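You operate a simulated robot arm through the tools that you are given. There is no shell and no other tool.

Carry out the task below with a simulated robot arm. There is one attempt and no reset: what you move stays moved.

TASK
Put things in order on the green mat. At the end: the brown strap is in the brown wicker basket; the white stone block from the green mat stands where the green flask stood; the green flask stands where the brown strap stood; the green glass from the green mat stands where the white stone block stood; whatever was shut is shut again. Leave all else as you found it, and nothing knocked over.

It is judged by the outcome, as a careful person would: the job done as asked, and still so three seconds after it is handed in. It fails if anything else is knocked over, pushed out of place, dropped, spilled or broken.

THE ROBOT
A 7-joint arm with a two-finger gripper, fixed in place. Base frame: the origin is at the foot of the arm, x ahead of it, y to its left, z up; the work surface is at about z = 743. Readings come in mm, rad, newtons and seconds.
With the tool pointing down near the work surface it reaches from about 320 to 720 mm from the base axis. Its first joint turns from -1.152 to 1.152 rad. Payload 2.45 kg.
The TCP is the grasp point between the finger pads, 26 mm short of the fingertips. In the tool frame z runs along the fingers and y along their closing line. Largest opening 96 mm; the body of the gripper starts 69 mm behind the TCP.
Orientation is that of the tool frame in the base frame, as [roll, pitch, yaw] about the fixed x, y, z axes, in that order (R = Rz(yaw) Ry(pitch) Rx(roll)). With the fingers straight down and closing along the base's y, the tool's x points along the base's -x, its y along +y and its z along -z.

THE INTERFACE
- The arm moves only by the tool servo_tool. Its argument "series" is a list of rows, each an object (a shift or turn left out is 0, a gripper value left out holds the last) with "travel": the shift along the base's x, y, z in units of 30 mm (1.0 is 30 mm), a list of three; "rot": the turn, a rotation vector about the base's x, y, z in units of 8 degrees (1.0 is 8 degrees), a list of three; "claw": the finger opening in mm, from 0 to 96. In form: [{"travel": [x, y, z], "rot": [ax, ay, az], "claw": claw}, ...]. A call has 1 to 20 rows; each row shifts and turns the commanded pose from where the row before left it. A call with a number of a shift or a turn outside -1 to 1 is refused whole. Rows are played at 5 a second. More than 50 mm and 0.15 rad between two rows, or a gripper value outside its range, and nothing of the call is played. Where a pose cannot be reached the arm comes as near as it can. A force on the tool above 40 N (or 10 N above the force at the start of the call, whichever is more), or a blocked arm, ends the call early, and 0.2 s more pass. The fingers move at their own pace and stop on an object; they squeeze with about 30 N. The grip force told is the motor's: it shows also when the fingers shut on nothing. Time passes only in rows, and 0.2 s behind the last, so rows that do not move let the fingers close. The reply holds the time, the measured pose of the TCP, the force on the tool along the base axes, the opening and the grip force, in the units named above and with some noise, with the torque about the TCP (base axes, N m) and any sound that the robot's microphone picked up, and new pictures: "show" is both (left out), scene, wrist or none.
- Cameras (640 x 400 px; columns grow to the right, rows downward): "scene" is fixed at [161.1, -406.4, 1399]; the picture's right is [0.73, -0.69, 0.00], its down [-0.54, -0.58, -0.61] and it looks along [0.42, 0.45, -0.79] (base axes); focal length 332 px, centre (320, 200). "wrist" rides on the gripper at [82, 3, -98] in the tool frame; the picture's right is [-0.04, 1.00, 0.00], its down [-0.73, -0.03, -0.68] and it looks along [-0.68, -0.03, 0.73] (tool axes); focal length 256 px, centre (320, 200). There is no depth. A picture from a camera that has moved, and an enlarged one, comes with that camera's place and axes in the base frame and with its lens.
- inspect(camera, box): a new picture of the part [left, top, right, bottom] of that camera's present view, enlarged. No time passes.
- hand_in(): hands the job in; it is judged then, once.

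Places have to be worked out from the pictures, the camera data and where the tool is seen. Open the gripper and draw the arm clear of the work before you hand the job in, unless the task says otherwise.

The tools are called after ">>>" as a command line: name --argument value ..., lists and objects as JSON in quotes. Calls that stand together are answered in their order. servo_tool: Moves the arm, as the interface text tells. Its arguments: {"type":"object","properties":{"series":{"type":"array","items":{"type":"object","properties":{"travel":{"type":"array","items":{"type":"number"}},"rot":{"type":"array","items":{"type":"number"}},"claw":{"type":"number"}}}},"show":{"type":"string","enum":["both","scene","wrist","none"]}},"required":["series"]} The other tools are called the same way: inspect (camera, box) takes an enlarged picture of a part of a camera's view; hand_in () hands the job in.

At the start:

```text
clock: 0.0
tool_pos: [330.0, -165.5, 1125.6]
tcp_rot: [-3.142, 0.002, 3.141]
force: [0.6, -0.2, -0.6]
moment: [0.01, 0.0, 0.01]
opening: 96.1
grip_force: 0.2
```

scene: 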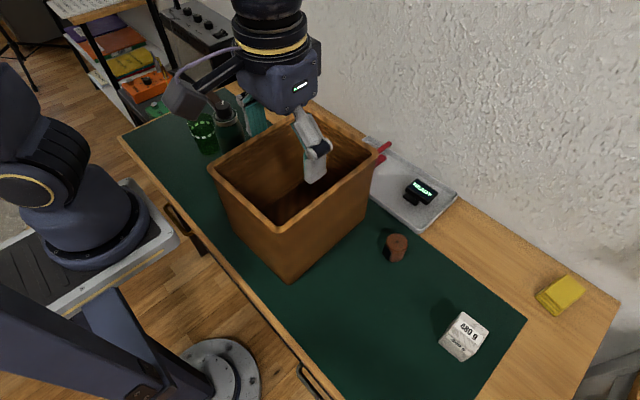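
wrist: 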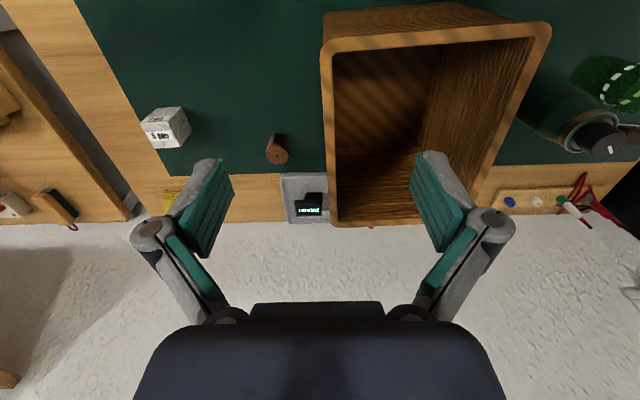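

The pictures show a brown basket, a white block, a brown roll (strap), and a green flask and glass behind the basket. I'll enlarge parts of both views before moving.

>>> inspect --camera "scene" --box '[120, 60, 280, 160]'

>>> inspect --camera "scene" --box '[350, 130, 510, 270]'

>>> inspect --camera "wrist" --box '[480, 30, 640, 230]'

>>> inspect --camera "wrist" --box '[120, 80, 340, 230]'

>>> inspect --camera "scene" --box '[420, 260, 580, 380]'

```text
4.00 times, centred on (200, 110) of scene
camera zoom: at [161.1, -406.4, 1399.0], right [0.73, -0.69, 0.0], down [-0.54, -0.58, -0.61], along [0.42, 0.45, -0.79], focal length 1330 px, centre (800, 560)
```

zoom: 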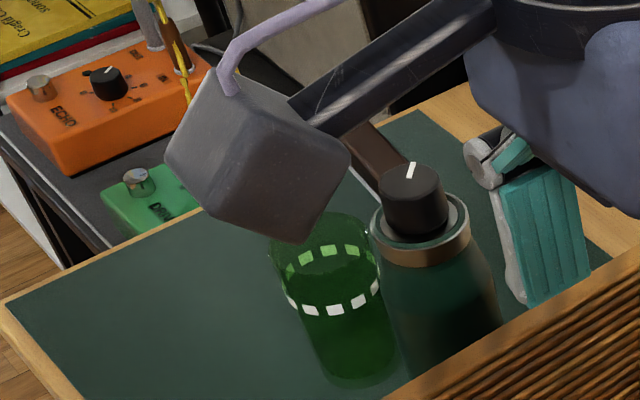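

```text
2.86 times, centred on (430, 200) of scene
camera zoom: at [161.1, -406.4, 1399.0], right [0.73, -0.69, 0.0], down [-0.54, -0.58, -0.61], along [0.42, 0.45, -0.79], focal length 950 px, centre (6, 200)
```

zoom: 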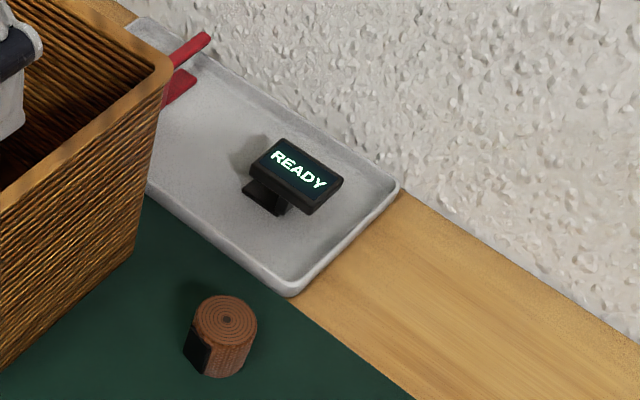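

```text
2.00 times, centred on (560, 130) of wrist
camera zoom: at [248.2, -160.2, 1223.8], right [0.04, 1.0, 0.0], down [0.73, -0.03, 0.68], along [0.68, -0.03, -0.73], focal length 512 px, centre (-160, 340)
```

zoom: 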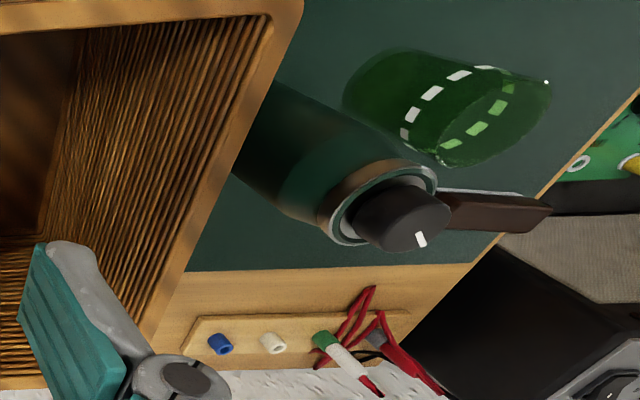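

```text
2.67 times, centred on (230, 155) of wrist
camera zoom: at [248.2, -160.2, 1223.8], right [0.04, 1.0, 0.0], down [0.73, -0.03, 0.68], along [0.68, -0.03, -0.73], focal length 683 px, centre (560, 320)
```

zoom: 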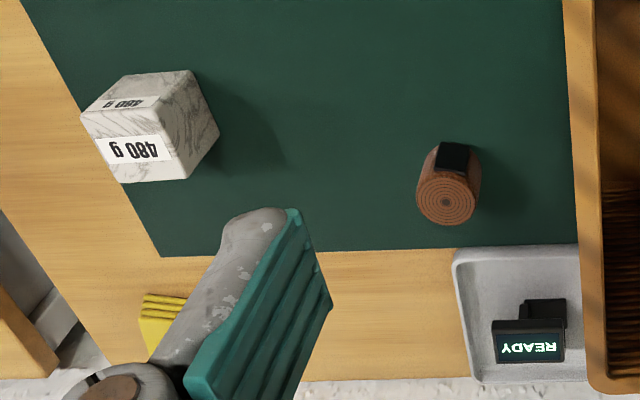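

```text
3.33 times, centred on (500, 320) of scene
camera zoom: at [161.1, -406.4, 1399.0], right [0.73, -0.69, 0.0], down [-0.54, -0.58, -0.61], along [0.42, 0.45, -0.79], focal length 1108 px, centre (-280, -200)
```

zoom: 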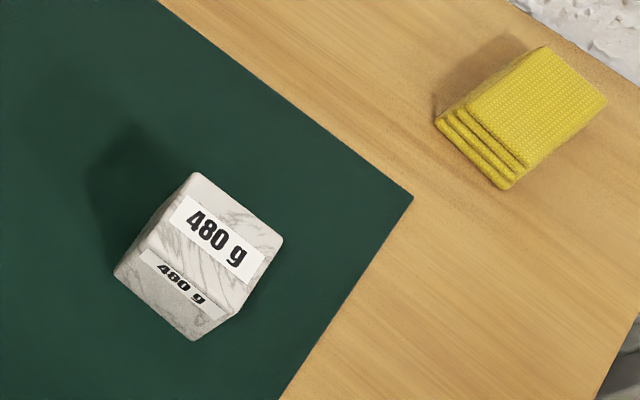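

The strap appears to be near (525, -257), the block near (456, -464), the flask near (444, 227), the glass near (405, 306). The basket spans roughly x 305–515, y -165–35, with its rim near z 964. I'll move the hand over to -y, staying high, to look at the strap and block.

>>> servo_tool --series '[{"travel": [0, -1, 0]}, {"travel": [0, -1, 0]}, {"travel": [0, -1, 0]}, {"travel": [0, -1, 0]}, {"travel": [0, -1, 0]}, {"travel": [0, 0, 0]}]' --show "both"

```text
clock: 1.4
tool_pos: [330.1, -314.5, 1124.6]
tcp_rot: [3.141, 0.0, -3.141]
force: [-0.2, 0.4, 0.5]
moment: [0.01, 0.0, -0.04]
opening: 96.1
grip_force: 0.0
camera wrist: at [248.8, -310.7, 1223.1], right [0.04, 1.0, 0.0], down [0.73, -0.03, 0.68], along [0.68, -0.03, -0.73], focal length 256 px, centre (320, 200)
```

scene: 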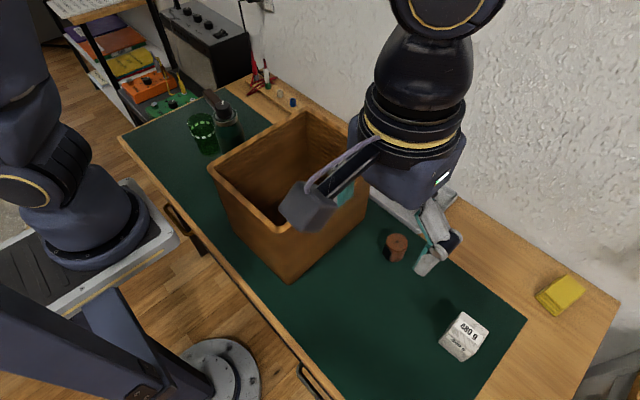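
wrist: 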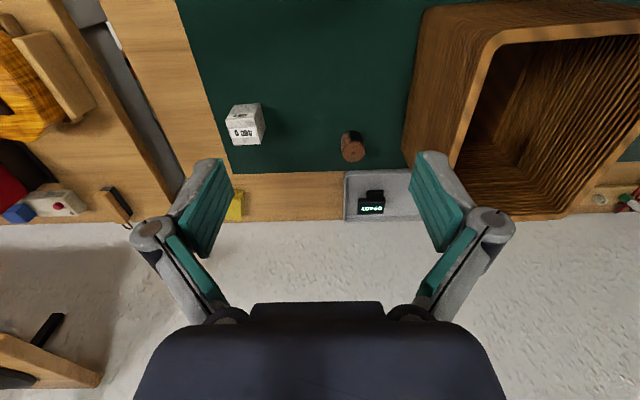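

The arm has moved aside, so the flask and glass are now visible in the scene view. I'll enlarge them, the basket interior and the strap and block.

>>> inspect --camera "scene" --box '[160, 70, 280, 170]'

>>> inspect --camera "scene" --box '[200, 90, 400, 290]'

>>> inspect --camera "wrist" --box '[220, 80, 380, 180]'

>>> inspect --camera "scene" --box '[380, 220, 420, 270]'

>>> inspect --camera "scene" --box '[425, 300, 505, 370]'

>>> inspect --camera "wrist" --box '[400, 0, 640, 220]'

```text
4.00 times, centred on (220, 120) of scene
camera zoom: at [161.0, -406.5, 1399.0], right [0.73, -0.69, 0.0], down [-0.54, -0.58, -0.61], along [0.42, 0.45, -0.79], focal length 1330 px, centre (720, 520)
```

zoom: 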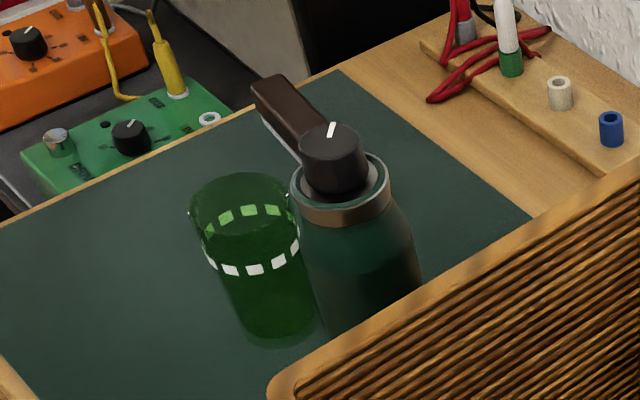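

```text
2.00 times, centred on (300, 190) of scene
camera zoom: at [161.0, -406.5, 1399.0], right [0.73, -0.69, 0.0], down [-0.54, -0.58, -0.61], along [0.42, 0.45, -0.79], focal length 665 px, centre (360, 220)
```

zoom: 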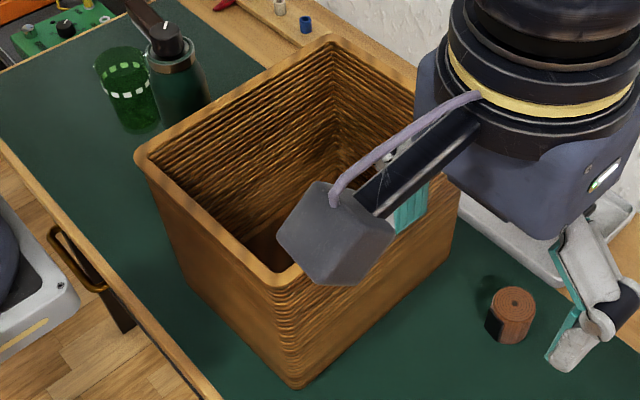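

```text
4.00 times, centred on (300, 130) of wrist
camera zoom: at [248.8, -310.7, 1223.1], right [0.04, 1.0, 0.0], down [0.73, -0.03, 0.68], along [0.68, -0.03, -0.73], focal length 1024 px, centre (400, 480)
```

zoom: 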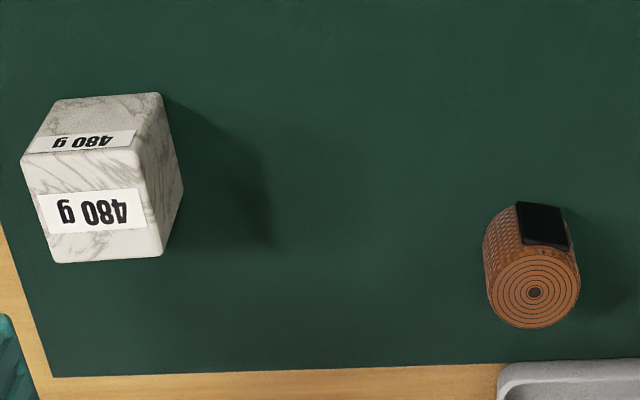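

```text
8.00 times, centred on (400, 245) of scene
camera zoom: at [161.0, -406.5, 1399.0], right [0.73, -0.69, 0.0], down [-0.54, -0.58, -0.61], along [0.42, 0.45, -0.79], focal length 2659 px, centre (-320, -160)
```

zoom: 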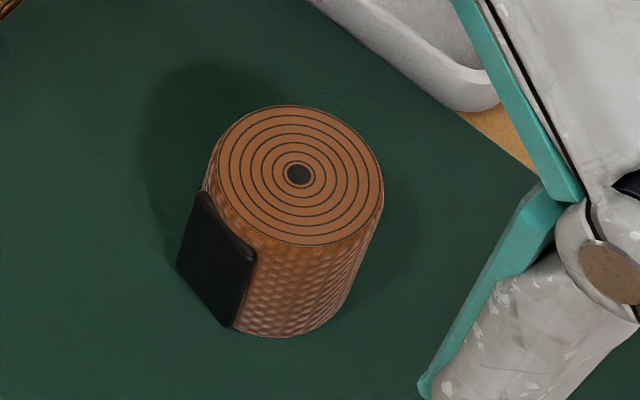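

```text
5.71 times, centred on (465, 335) of scene
camera zoom: at [161.0, -406.5, 1399.0], right [0.73, -0.69, 0.0], down [-0.54, -0.58, -0.61], along [0.42, 0.45, -0.79], focal length 1899 px, centre (-509, -571)
```

zoom: 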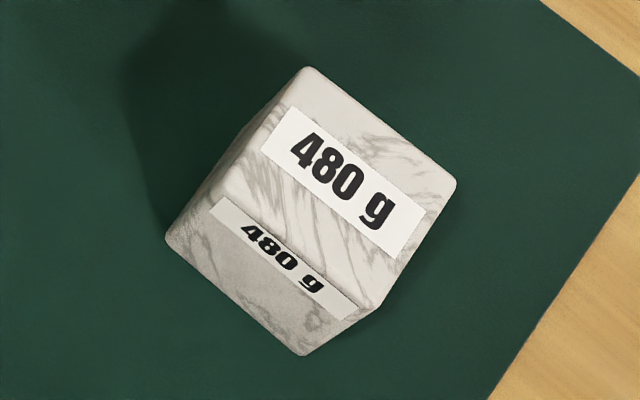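

```text
1.82 times, centred on (520, 110) of wrist
camera zoom: at [248.8, -310.7, 1223.1], right [0.04, 1.0, 0.0], down [0.73, -0.03, 0.68], along [0.68, -0.03, -0.73], focal length 465 px, centre (-44, 364)
```

zoom: 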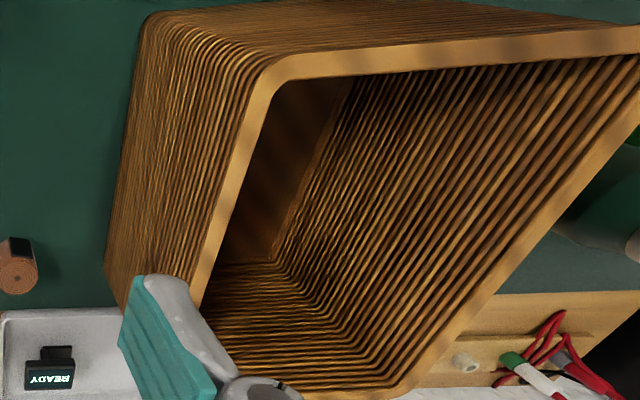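

Strap: centre about (525, -257), 44 mm across and 50 mm tall, with its black tab facing -x. Block: centre about (469, -459), about 54 mm, yaw about 2–3°. Flask: about 170 mm tall near (444, 227). Glass: near (408, 307), 100 mm tall and tapered. I'll go above the strap first.

>>> servo_tool --series '[{"travel": [0.815, 0.24, -0.93]}, {"travel": [0.815, 0.24, -0.93]}, {"travel": [0.815, 0.24, -0.93]}, {"travel": [0.815, 0.24, -0.93]}, {"travel": [0.815, 0.24, -0.93]}, {"travel": [0.815, 0.24, -0.93]}, {"travel": [0.815, 0.24, -0.93]}, {"travel": [0.815, 0.24, -0.93]}, {}, {}]' --show "both"

```text
clock: 3.6
tool_pos: [524.7, -256.4, 903.2]
tcp_rot: [-3.141, 0.0, 3.141]
force: [0.2, 0.1, -0.3]
moment: [-0.02, -0.01, 0.0]
opening: 95.8
grip_force: 0.0
camera wrist: at [443.6, -252.3, 999.8], right [0.04, 1.0, 0.0], down [0.73, -0.03, 0.68], along [0.68, -0.03, -0.73], focal length 256 px, centre (320, 200)
```

scene: 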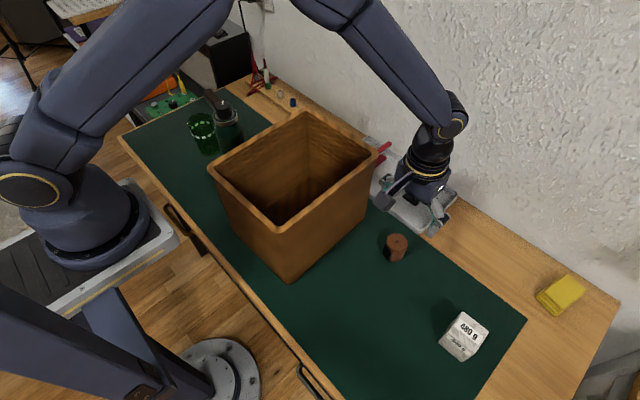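
wrist: 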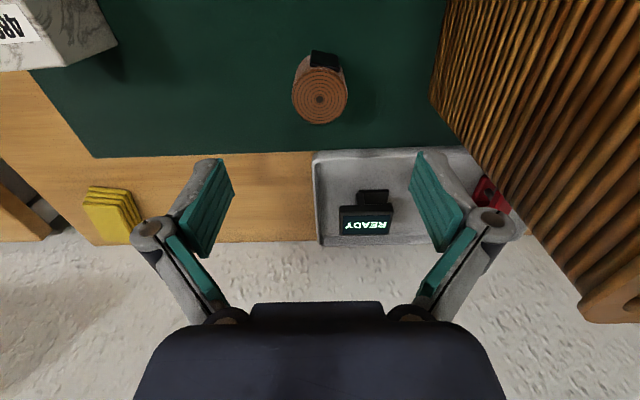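

The newest wrist view puts the strap's top at about (524, -256), directly below the TCP, and the basket wall is clear of the +y finger. I'll descend to z≈776 with the fingers open.

>>> servo_tool --series '[{"travel": [0, 0, -0.84]}, {"travel": [0, 0, -0.84]}, {"travel": [0, 0, -0.84]}, {"travel": [0, 0, -0.84]}, {"travel": [0, 0, -0.84]}, {}, {}]' --show "both"

```text
clock: 5.2
tool_pos: [524.7, -256.6, 776.2]
tcp_rot: [3.141, 0.0, -3.141]
force: [-0.5, -0.5, 0.5]
moment: [0.04, 0.02, -0.02]
opening: 96.3
grip_force: 0.1
camera wrist: at [442.8, -252.9, 873.9], right [0.04, 1.0, 0.0], down [0.73, -0.03, 0.68], along [0.68, -0.03, -0.73], focal length 256 px, centre (320, 200)
```

scene: 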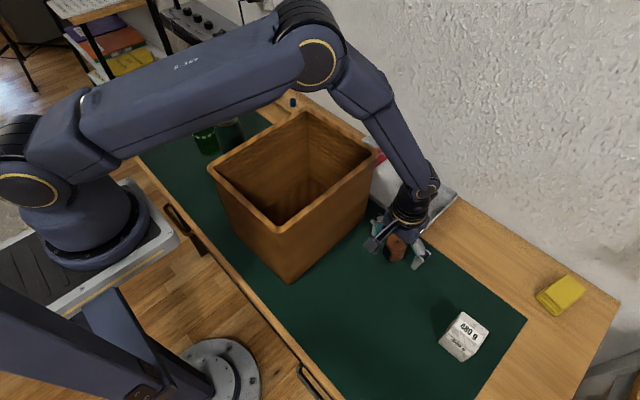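
wrist: 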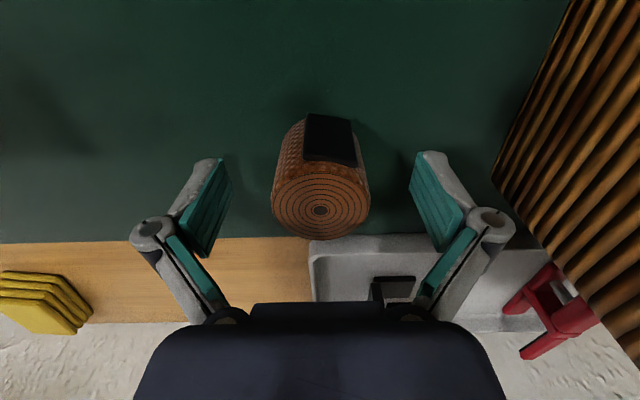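

The strap sits centred between the fingers. I'll close on it now.

>>> servo_tool --series '[{"claw": 20}, {}, {}, {}, {}, {}]' --show "wrist"

```text
clock: 6.6
tool_pos: [525.2, -257.0, 777.1]
tcp_rot: [-3.14, 0.0, 3.141]
force: [0.2, 1.4, 3.5]
moment: [0.08, 0.03, -0.07]
opening: 44.4
grip_force: 29.8
camera wrist: at [442.8, -252.8, 874.2], right [0.04, 1.0, 0.0], down [0.73, -0.03, 0.68], along [0.68, -0.03, -0.73], focal length 256 px, centre (320, 200)
```

wrist: 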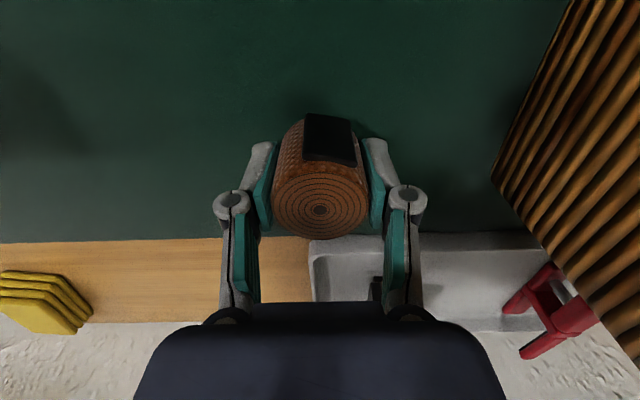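

The strap is held at 44 mm opening. I'll lift straight up to well above the basket rim.

>>> servo_tool --series '[{"travel": [0, 0, 0.4]}, {"travel": [0, 0, 0.8]}, {"travel": [0, 0, 1]}, {"travel": [0, 0, 1]}, {"travel": [0, 0, 1]}, {"travel": [0, 0, 1]}, {"travel": [0, 0, 1]}, {"travel": [0, 0, 1]}, {"travel": [0, 0, 1]}, {"travel": [0, 0, 0.8]}, {}, {}]' --show "both"

```text
clock: 9.2
tool_pos: [524.3, -255.8, 1046.0]
tcp_rot: [-3.141, 0.001, 3.141]
force: [1.2, 0.1, 0.8]
moment: [0.03, 0.0, -0.01]
opening: 19.8
grip_force: 0.0
camera wrist: at [443.4, -252.4, 1144.6], right [0.04, 1.0, 0.0], down [0.73, -0.03, 0.68], along [0.68, -0.03, -0.73], focal length 256 px, centre (320, 200)
```

scene: 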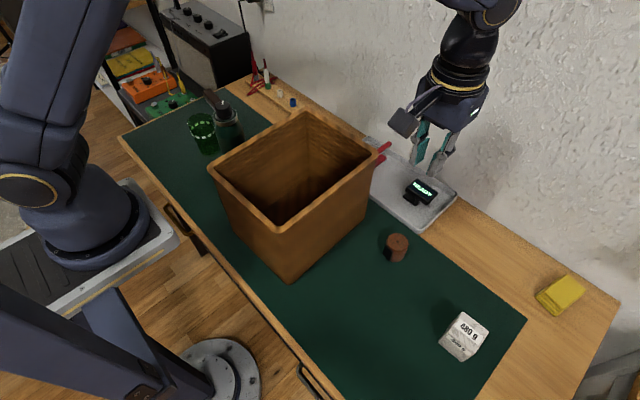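
wrist: 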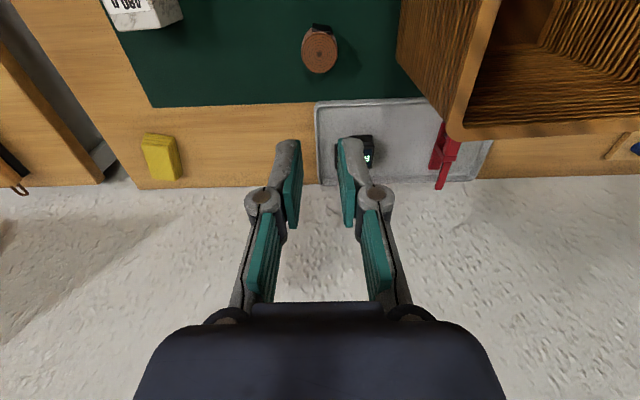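

The strap slipped out of the fingers: the opening fell to 20 mm and the strap is still standing on the mat. I'll look closely at its present place.

>>> inspect --camera "scene" --box '[380, 220, 420, 270]'

>>> inspect --camera "wrist" --box '[280, 10, 360, 90]'

```text
8.00 times, centred on (400, 245) of scene
camera zoom: at [161.1, -406.4, 1399.0], right [0.73, -0.69, 0.0], down [-0.54, -0.58, -0.61], along [0.42, 0.45, -0.79], focal length 2659 px, centre (-320, -160)
```

zoom: 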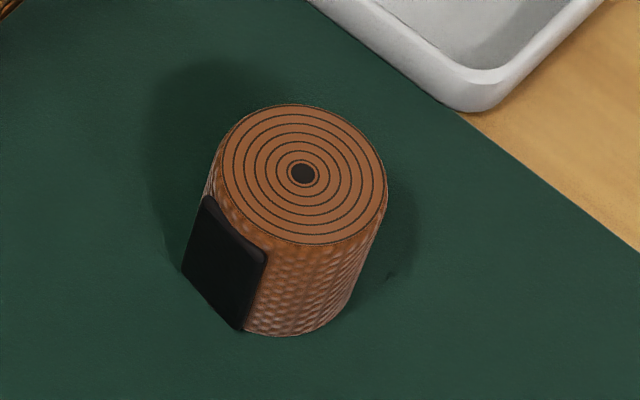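

```text
5.00 times, centred on (320, 50) of wrist
camera zoom: at [443.4, -252.4, 1144.6], right [0.04, 1.0, 0.0], down [0.73, -0.03, 0.68], along [0.68, -0.03, -0.73], focal length 1280 px, centre (320, 950)
```

zoom: 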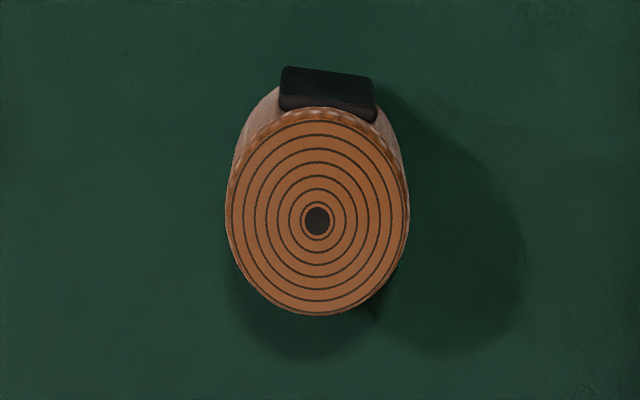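

The strap is still upright and within about 1 mm of its place. I'll reopen, go back down a little deeper, close again, and then lift slowly while watching the force.

>>> servo_tool --series '[{"claw": 96}, {"travel": [0, 0, -1]}, {"travel": [0, 0, -1]}, {"travel": [0, 0, -1]}, {"travel": [0, 0, -1]}, {"travel": [0, 0, -1]}, {"travel": [0, 0, -1]}, {"travel": [0, 0, -1]}, {"travel": [0, 0, -1]}, {"travel": [0, 0, -0.6]}, {"travel": [0, 0, -0.5]}, {}, {"claw": 10}, {}, {}, {}, {}, {}]' --show "both"

```text
clock: 13.0
tool_pos: [523.8, -258.2, 774.4]
tcp_rot: [3.14, 0.001, -3.141]
force: [-0.4, -1.2, 2.0]
moment: [-0.04, 0.02, 0.01]
opening: 44.4
grip_force: 29.8
camera wrist: at [443.2, -252.7, 872.1], right [0.04, 1.0, 0.0], down [0.73, -0.03, 0.68], along [0.68, -0.03, -0.73], focal length 256 px, centre (320, 200)
```

scene: 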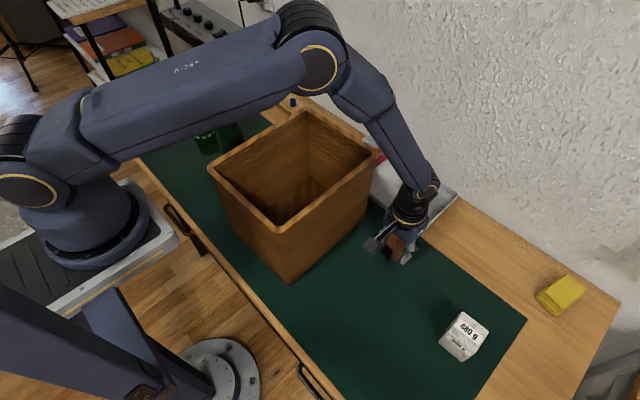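
wrist: 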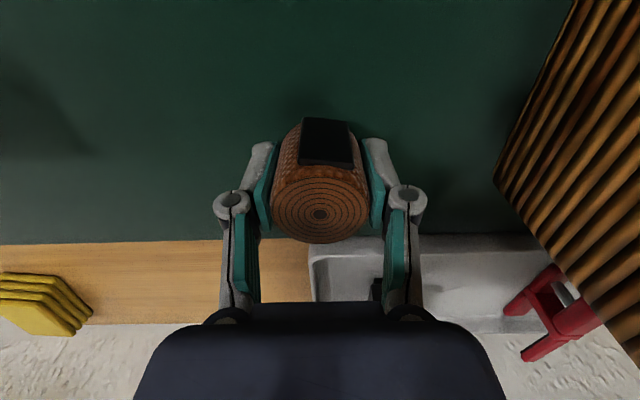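

It is gripped at 44.4 mm again. I'll lift gently by about 10 mm in small rows and check whether the strap comes along.

>>> servo_tool --series '[{"travel": [0, 0, 0.05]}, {"travel": [0, 0, 0.05]}, {"travel": [0, 0, 0.1]}, {"travel": [0, 0, 0.1]}, {}]' --show "wrist"

>>> inspect --camera "scene" --box '[360, 200, 440, 280]'

```text
clock: 14.2
tool_pos: [525.6, -256.9, 783.2]
tcp_rot: [3.141, 0.001, -3.142]
force: [0.4, -0.3, -0.2]
moment: [0.0, 0.01, -0.01]
opening: 44.4
grip_force: 29.9
camera wrist: at [443.5, -252.4, 881.1], right [0.04, 1.0, 0.0], down [0.73, -0.03, 0.68], along [0.68, -0.03, -0.73], focal length 256 px, centre (320, 200)
```

wrist: 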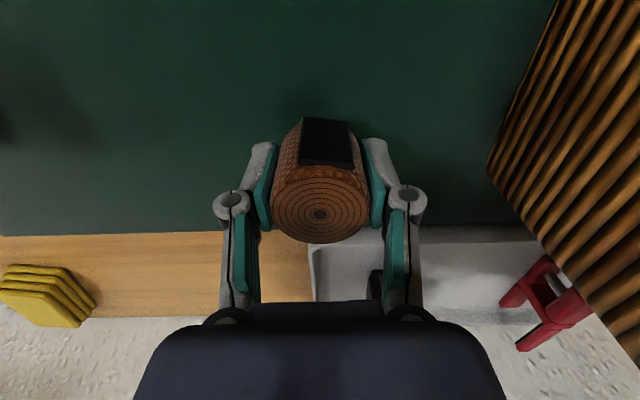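

```text
5.00 times, centred on (400, 240) of scene
camera zoom: at [161.1, -406.4, 1399.0], right [0.73, -0.69, 0.0], down [-0.54, -0.58, -0.61], along [0.42, 0.45, -0.79], focal length 1662 px, centre (-80, 0)
```

zoom: 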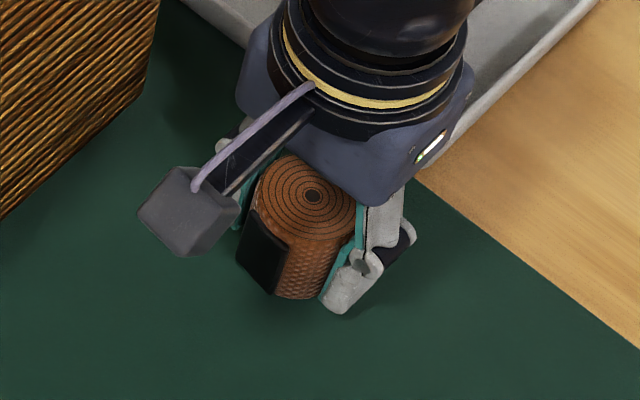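

The strap stayed fixed in the wrist view while the mat shifted, so it is coming up with the fingers. I'll continue lifting slowly.

>>> servo_tool --series '[{"travel": [0, 0, 0.1]}, {"travel": [0, 0, 0.15]}, {"travel": [0, 0, 0.2]}, {"travel": [0, 0, 0.25]}, {"travel": [0, 0, 0.25]}, {"travel": [0, 0, 0.25]}, {"travel": [0, 0, 0.25]}, {"travel": [0, 0, 0.2]}, {"travel": [0, 0, 0.1]}, {}]' --show "wrist"

```text
clock: 16.4
tool_pos: [525.6, -257.6, 834.4]
tcp_rot: [-3.14, 0.001, 3.141]
force: [-0.8, 0.3, -1.5]
moment: [0.01, -0.02, 0.03]
opening: 44.8
grip_force: 30.2
camera wrist: at [443.4, -252.9, 933.3], right [0.04, 1.0, 0.0], down [0.73, -0.03, 0.68], along [0.68, -0.03, -0.73], focal length 256 px, centre (320, 200)
```

wrist: 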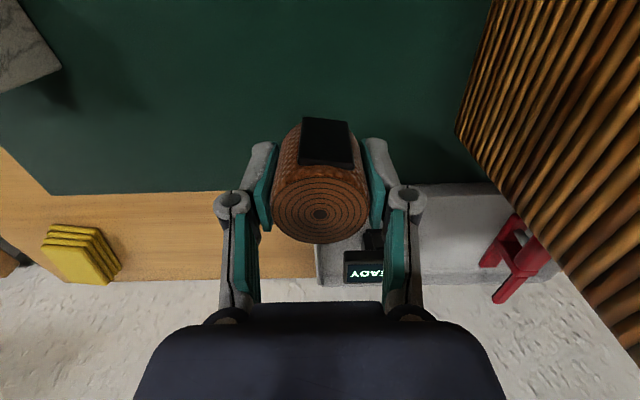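

It is holding firmly, and the force reading suggests the strap weighs about 1–1.5 N. I'll continue up at a moderate pace.

>>> servo_tool --series '[{"travel": [0, 0, 0.15]}, {"travel": [0, 0, 0.3]}, {"travel": [0, 0, 0.4]}, {"travel": [0, 0, 0.45]}, {"travel": [0, 0, 0.5]}, {"travel": [0, 0, 0.5]}, {"travel": [0, 0, 0.5]}, {"travel": [0, 0, 0.5]}, {"travel": [0, 0, 0.5]}, {"travel": [0, 0, 0.5]}, {"travel": [0, 0, 0.5]}, {"travel": [0, 0, 0.5]}, {"travel": [0, 0, 0.5]}, {"travel": [0, 0, 0.5]}, {"travel": [0, 0, 0.4]}, {"travel": [0, 0, 0.3]}, {"travel": [0, 0, 0.1]}, {}]' --show "both"

```text
clock: 20.2
tool_pos: [524.4, -256.8, 1048.9]
tcp_rot: [3.141, -0.001, 3.141]
force: [-0.5, -0.6, -1.3]
moment: [0.0, 0.01, 0.01]
opening: 44.4
grip_force: 29.9
camera wrist: at [443.3, -252.9, 1146.2], right [0.04, 1.0, 0.0], down [0.73, -0.03, 0.68], along [0.68, -0.03, -0.73], focal length 256 px, centre (320, 200)
```

scene: 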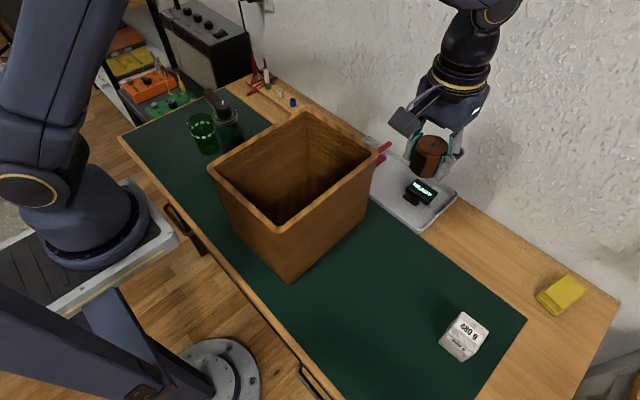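
wrist: 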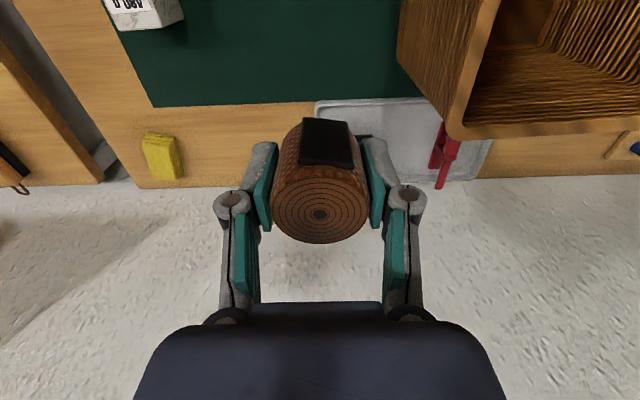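

The strap is held at z≈1048. Before moving over the basket I'll look inside it.

>>> inspect --camera "scene" --box '[200, 90, 400, 240]'

>>> inspect --camera "wrist" --box '[400, 0, 640, 150]'

```text
2.67 times, centred on (300, 165) of scene
camera zoom: at [161.1, -406.4, 1399.0], right [0.73, -0.69, 0.0], down [-0.54, -0.58, -0.61], along [0.42, 0.45, -0.79], focal length 886 px, centre (373, 293)
```

zoom: 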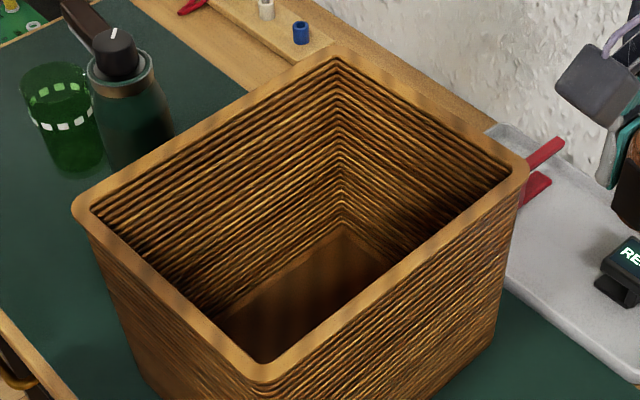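

```text
2.67 times, centred on (520, 75) of wrist
camera zoom: at [443.3, -252.9, 1146.2], right [0.04, 1.0, 0.0], down [0.73, -0.03, 0.68], along [0.68, -0.03, -0.73], focal length 683 px, centre (-213, 533)
```

zoom: 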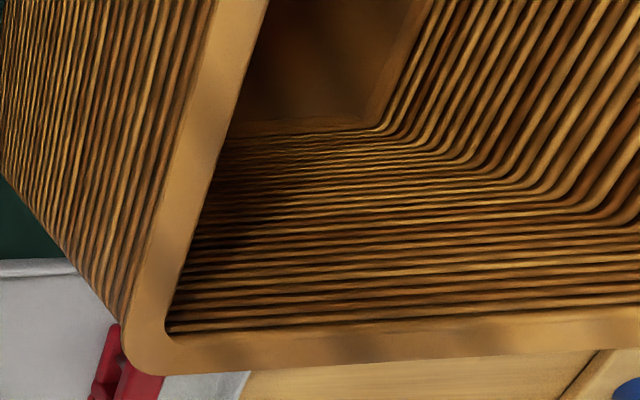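

The basket is empty and its opening is about 215 × 180 mm inside. I'll move over to (447, -60) and stay high.

>>> servo_tool --series '[{"travel": [-0.1, 0.25, 0]}, {"travel": [-0.2, 0.5, 0]}, {"travel": [-0.262, 0.66, 0]}, {"travel": [-0.262, 0.66, 0]}, {"travel": [-0.262, 0.66, 0]}, {"travel": [-0.262, 0.66, 0]}, {"travel": [-0.262, 0.66, 0]}, {"travel": [-0.262, 0.66, 0]}, {"travel": [-0.262, 0.66, 0]}, {"travel": [-0.262, 0.66, 0]}, {"travel": [-0.2, 0.5, 0]}, {"travel": [-0.024, 0.067, 0]}, {}, {}]' --show "both"

```text
clock: 23.2
tool_pos: [446.2, -59.7, 1048.6]
tcp_rot: [-3.141, -0.001, -3.141]
force: [0.2, -0.2, -1.3]
moment: [0.02, -0.01, 0.0]
opening: 44.5
grip_force: 29.9
camera wrist: at [364.6, -54.6, 1146.4], right [0.04, 1.0, 0.0], down [0.73, -0.03, 0.68], along [0.68, -0.03, -0.73], focal length 256 px, centre (320, 200)
```

scene: 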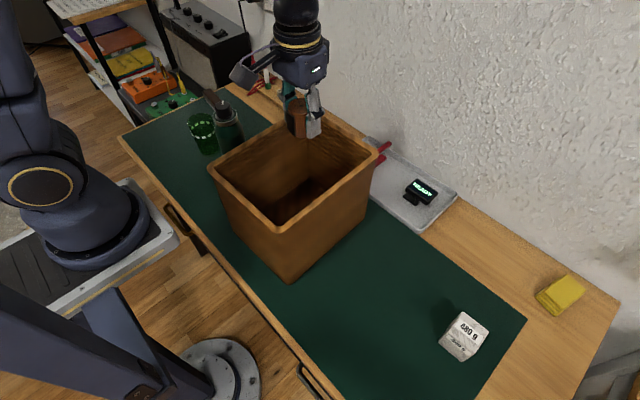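
wrist: 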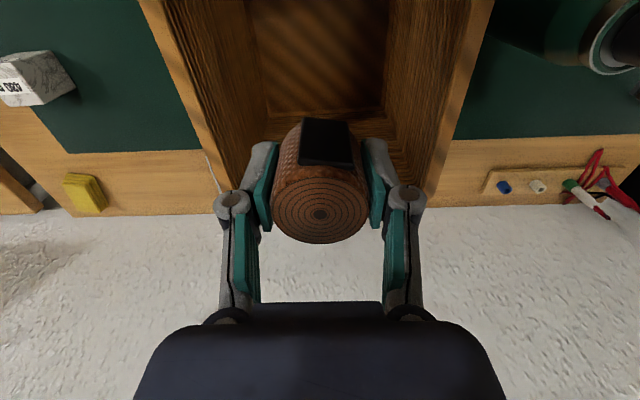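

The strap is above the basket. I'll enlarge the interior to judge the floor height and the wall positions.

>>> inspect --camera "wrist" --box '[140, 0, 500, 210]'

>>> inspect --camera "scene" --box '[205, 80, 395, 240]'

```text
1.78 times, centred on (320, 105) of wrist
camera zoom: at [364.6, -54.6, 1146.4], right [0.04, 1.0, 0.0], down [0.73, -0.03, 0.68], along [0.68, -0.03, -0.73], focal length 455 px, centre (320, 369)
```

zoom: 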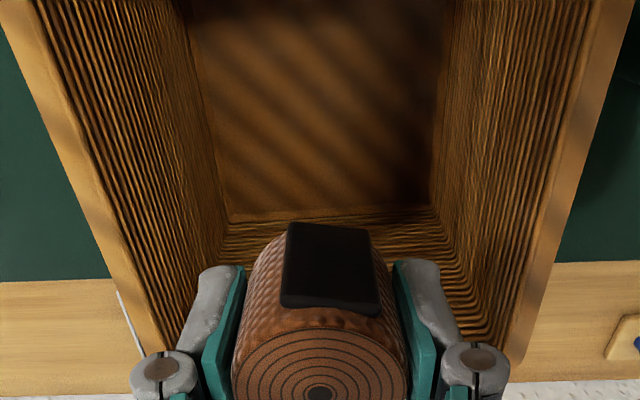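

```text
2.50 times, centred on (300, 160) of scene
camera zoom: at [161.1, -406.4, 1399.0], right [0.73, -0.69, 0.0], down [-0.54, -0.58, -0.61], along [0.42, 0.45, -0.79], focal length 831 px, centre (370, 300)
```

zoom: 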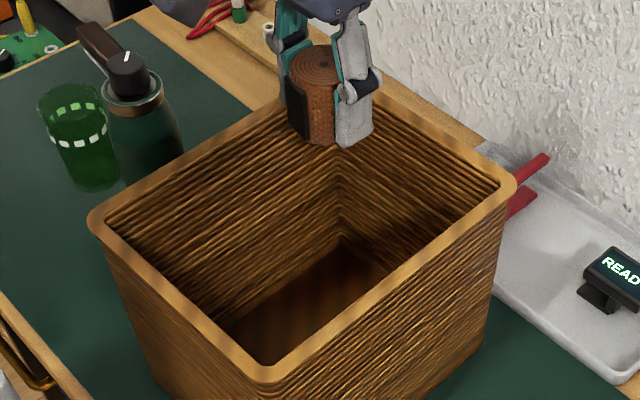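

The floor triangulates to z≈750 and the walls leave at least 20 mm around the hand and camera. I'll lower slowly into the basket.

>>> servo_tool --series '[{"travel": [0, 0, -0.2]}, {"travel": [0, 0, -0.4]}, {"travel": [0, 0, -0.5]}, {"travel": [0, 0, -0.5]}, {"travel": [0, 0, -0.5]}, {"travel": [0, 0, -0.5]}, {"travel": [0, 0, -0.5]}, {"travel": [0, 0, -0.5]}, {"travel": [0, 0, -0.4]}, {"travel": [0, 0, -0.2]}, {}]' --show "both"

```text
clock: 25.6
tool_pos: [445.6, -59.1, 922.1]
tcp_rot: [3.141, 0.001, 3.14]
force: [-1.0, 0.2, -0.2]
moment: [-0.01, -0.01, -0.01]
opening: 44.3
grip_force: 30.0
camera wrist: at [364.3, -54.4, 1020.0], right [0.04, 1.0, 0.0], down [0.73, -0.03, 0.68], along [0.68, -0.03, -0.73], focal length 256 px, centre (320, 200)
```

scene: 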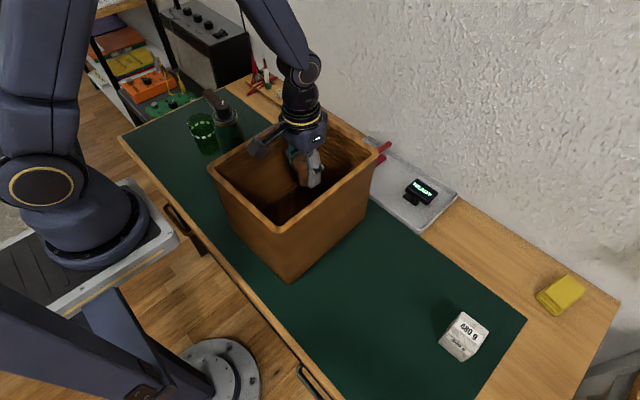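
wrist: 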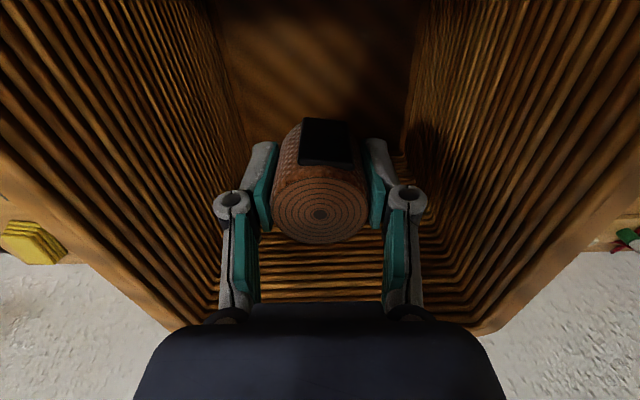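

Clearances look good on all sides. I'll continue down to about z=800.

>>> servo_tool --series '[{"travel": [0, 0, -0.2]}, {"travel": [0, 0, -0.4]}, {"travel": [0, 0, -0.5]}, {"travel": [0, 0, -0.5]}, {"travel": [0, 0, -0.5]}, {"travel": [0, 0, -0.5]}, {"travel": [0, 0, -0.5]}, {"travel": [0, 0, -0.4]}, {"travel": [0, 0, -0.3]}, {"travel": [0, 0, -0.2]}, {}]' --show "both"

```text
clock: 28.0
tool_pos: [446.1, -59.2, 803.1]
tcp_rot: [-3.141, 0.0, 3.141]
force: [0.0, 0.1, -0.5]
moment: [-0.02, 0.02, -0.02]
opening: 44.4
grip_force: 30.5
camera wrist: at [364.4, -55.1, 899.9], right [0.04, 1.0, 0.0], down [0.73, -0.03, 0.68], along [0.68, -0.03, -0.73], focal length 256 px, centre (320, 200)
```

scene: 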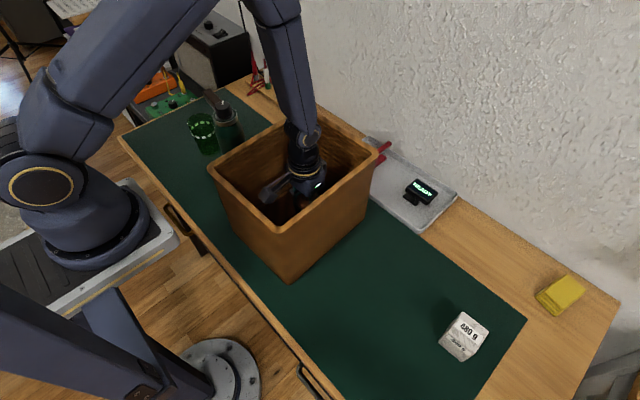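
wrist: 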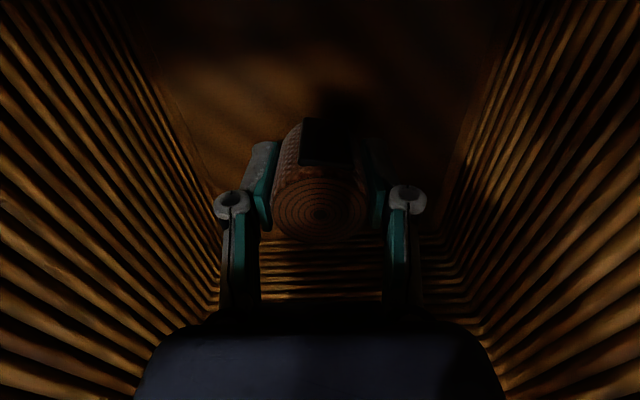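

The strap's bottom should be about 20 mm above the basket floor. I'll creep down and watch the force.

>>> servo_tool --series '[{"travel": [0, 0, -0.15]}, {"travel": [0, 0, -0.15]}, {"travel": [0, 0, -0.1]}, {}]' --show "none"

```text
clock: 29.0
tool_pos: [445.8, -59.0, 790.2]
tcp_rot: [3.141, 0.001, -3.14]
force: [-0.7, -0.3, -0.9]
moment: [0.04, 0.03, -0.01]
opening: 44.4
grip_force: 29.4
```

No contact yet at z=790. I'll continue creeping.

>>> servo_tool --series '[{"travel": [0, 0, -0.07]}, {"travel": [0, 0, -0.07]}, {}]' --show "none"

```text
clock: 29.8
tool_pos: [445.9, -59.1, 785.7]
tcp_rot: [-3.141, 0.001, 3.141]
force: [-0.9, -0.2, -0.7]
moment: [0.02, -0.01, -0.01]
opening: 44.5
grip_force: 30.2
```

Still no contact at z≈786, with the strap bottom near 754. I'll take a few smaller steps.

>>> servo_tool --series '[{"travel": [0, 0, -0.05]}, {"travel": [0, 0, -0.05]}, {}]' --show "none"

```text
clock: 30.6
tool_pos: [446.1, -59.2, 783.2]
tcp_rot: [3.142, -0.001, -3.14]
force: [-0.3, 0.1, -0.8]
moment: [0.02, 0.02, 0.02]
opening: 44.7
grip_force: 30.2
```

There is still no contact. I'll take another small step down.

>>> servo_tool --series '[{"travel": [0, 0, -0.05]}, {"travel": [0, 0, -0.05]}, {}]' --show "wrist"

```text
clock: 31.4
tool_pos: [445.9, -59.1, 780.7]
tcp_rot: [3.141, 0.002, 3.141]
force: [-3.2, 2.5, 33.2]
moment: [0.09, 0.08, 0.01]
opening: 45.0
grip_force: 29.7
camera wrist: at [364.6, -54.7, 878.3], right [0.04, 1.0, 0.0], down [0.73, -0.03, 0.68], along [0.68, -0.03, -0.73], focal length 256 px, centre (320, 200)
```

wrist: 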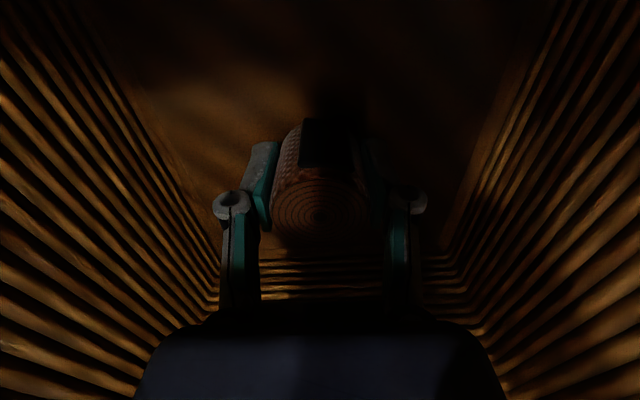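

The force jumped to 33 N, so the strap is on the basket floor. I'll ease up by about 1 mm and then open the fingers.

>>> servo_tool --series '[{"travel": [0, 0, 0.05]}, {"claw": 75}, {}, {}, {}]' --show "wrist"

```text
clock: 32.6
tool_pos: [446.5, -58.9, 781.7]
tcp_rot: [-3.141, 0.002, -3.141]
force: [-0.1, -0.5, -0.5]
moment: [0.01, 0.05, -0.01]
opening: 75.2
grip_force: 0.0
camera wrist: at [364.5, -54.9, 879.5], right [0.04, 1.0, 0.0], down [0.73, -0.03, 0.68], along [0.68, -0.03, -0.73], focal length 256 px, centre (320, 200)
```

wrist: 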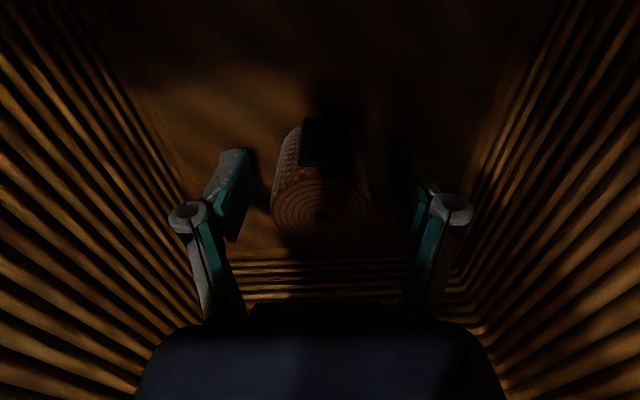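

The strap is released and standing on the basket floor. I'll lift the hand straight out.

>>> servo_tool --series '[{"travel": [0, 0, 0.3]}, {"travel": [0, 0, 0.7]}, {"travel": [0, 0, 1]}, {"travel": [0, 0, 1]}, {"travel": [0, 0, 1]}, {"travel": [0, 0, 1]}, {"travel": [0, 0, 1]}, {"travel": [0, 0, 1]}, {"travel": [0, 0, 1]}, {"travel": [0, 0, 1]}, {"travel": [0, 0, 1]}, {}, {}]' --show "both"

```text
clock: 35.4
tool_pos: [445.6, -59.8, 1081.5]
tcp_rot: [-3.141, 0.002, -3.141]
force: [-0.3, 0.1, -0.1]
moment: [0.0, -0.03, 0.0]
opening: 74.9
grip_force: 0.1
camera wrist: at [364.4, -54.6, 1179.3], right [0.04, 1.0, 0.0], down [0.73, -0.03, 0.68], along [0.68, -0.03, -0.73], focal length 256 px, centre (320, 200)
```

scene: 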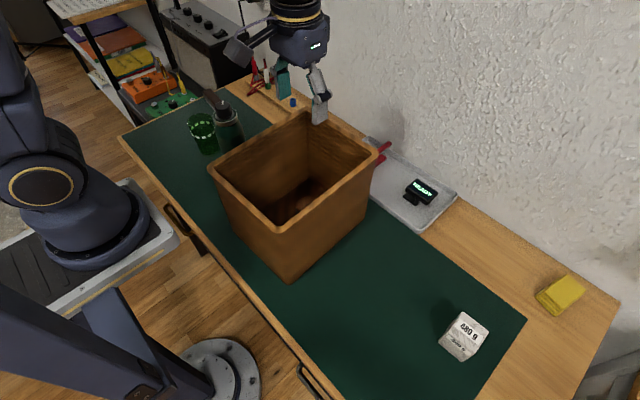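
wrist: 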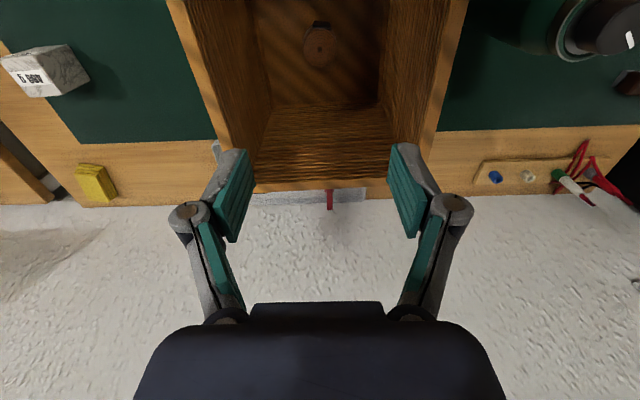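

The strap stands in the basket. Next I'll move to where the wrist camera can view the flask and glass well.

>>> servo_tool --series '[{"travel": [-0.4, 0.87, 0.1], "claw": 96}, {"travel": [-0.4, 0.87, 0.1]}, {"travel": [-0.4, 0.87, 0.1]}, {"travel": [-0.4, 0.87, 0.1]}, {"travel": [-0.4, 0.87, 0.1]}, {"travel": [-0.4, 0.87, 0.1]}, {"travel": [-0.4, 0.87, 0.1]}, {"travel": [-0.4, 0.87, 0.1]}, {"travel": [-0.4, 0.87, 0.1]}, {"travel": [-0.4, 0.87, 0.1]}, {}, {}]' --show "both"

```text
clock: 38.0
tool_pos: [326.9, 203.2, 1112.3]
tcp_rot: [-3.141, 0.0, 3.14]
force: [-0.1, -0.7, 0.4]
moment: [0.0, -0.01, 0.01]
opening: 95.9
grip_force: 0.1
camera wrist: at [245.3, 206.8, 1209.1], right [0.04, 1.0, 0.0], down [0.73, -0.03, 0.68], along [0.68, -0.03, -0.73], focal length 256 px, centre (320, 200)
```

scene: 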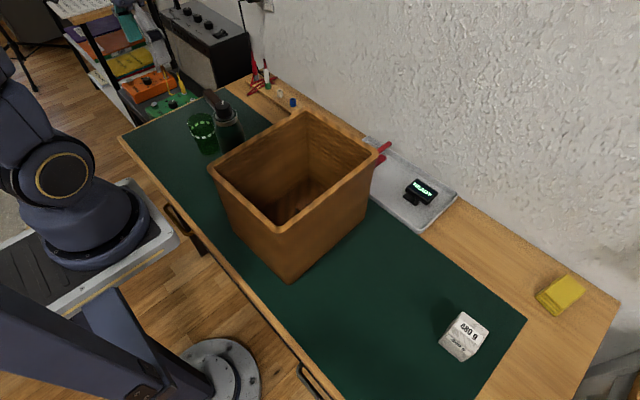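
wrist: 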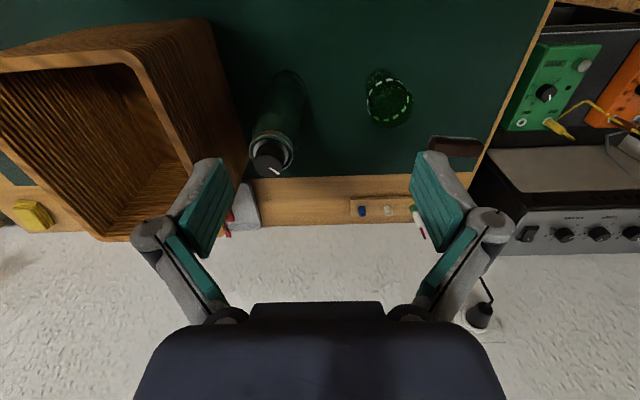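

Now the flask and glass are both in the wrist view. I'll enlarge them.

>>> inspect --camera "wrist" --box '[230, 50, 430, 190]'

>>> inspect --camera "scene" --box '[180, 70, 260, 170]'

>>> inspect --camera "wrist" --box '[340, 50, 500, 170]'

```text
2.86 times, centred on (330, 120) of wrist
camera zoom: at [245.3, 206.8, 1209.1], right [0.04, 1.0, 0.0], down [0.73, -0.03, 0.68], along [0.68, -0.03, -0.73], focal length 731 px, centre (291, 429)
```

zoom: 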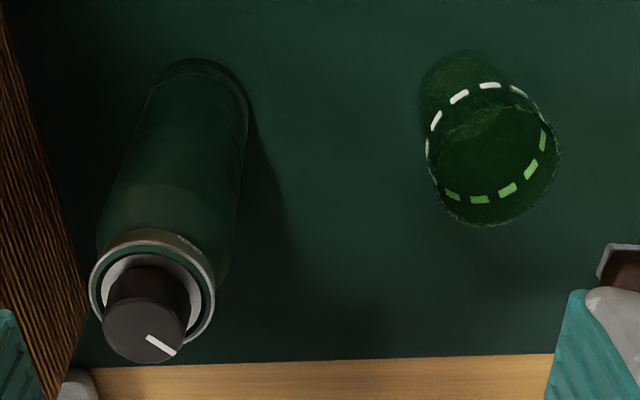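

```text
4.00 times, centred on (220, 120) of scene
camera zoom: at [161.1, -406.4, 1399.0], right [0.73, -0.69, 0.0], down [-0.54, -0.58, -0.61], along [0.42, 0.45, -0.79], focal length 1330 px, centre (720, 520)
```

zoom: 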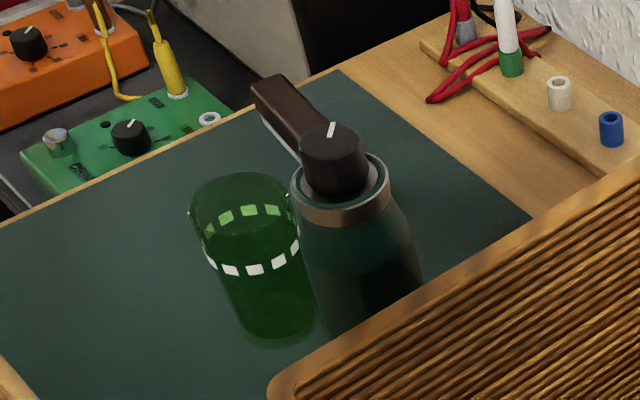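

```text
3.33 times, centred on (420, 110) of wrist
camera zoom: at [245.3, 206.8, 1209.1], right [0.04, 1.0, 0.0], down [0.73, -0.03, 0.68], along [0.68, -0.03, -0.73], focal length 853 px, centre (-13, 500)
```

zoom: 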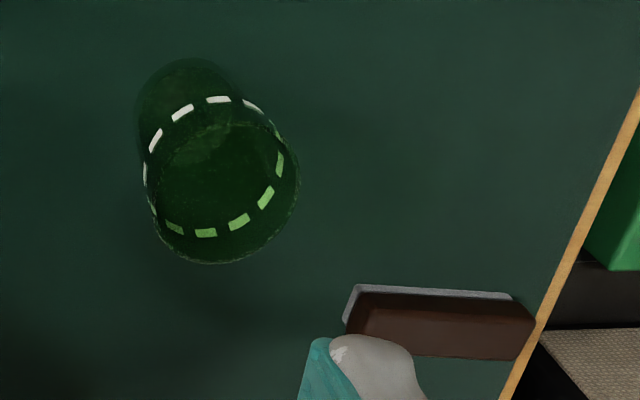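

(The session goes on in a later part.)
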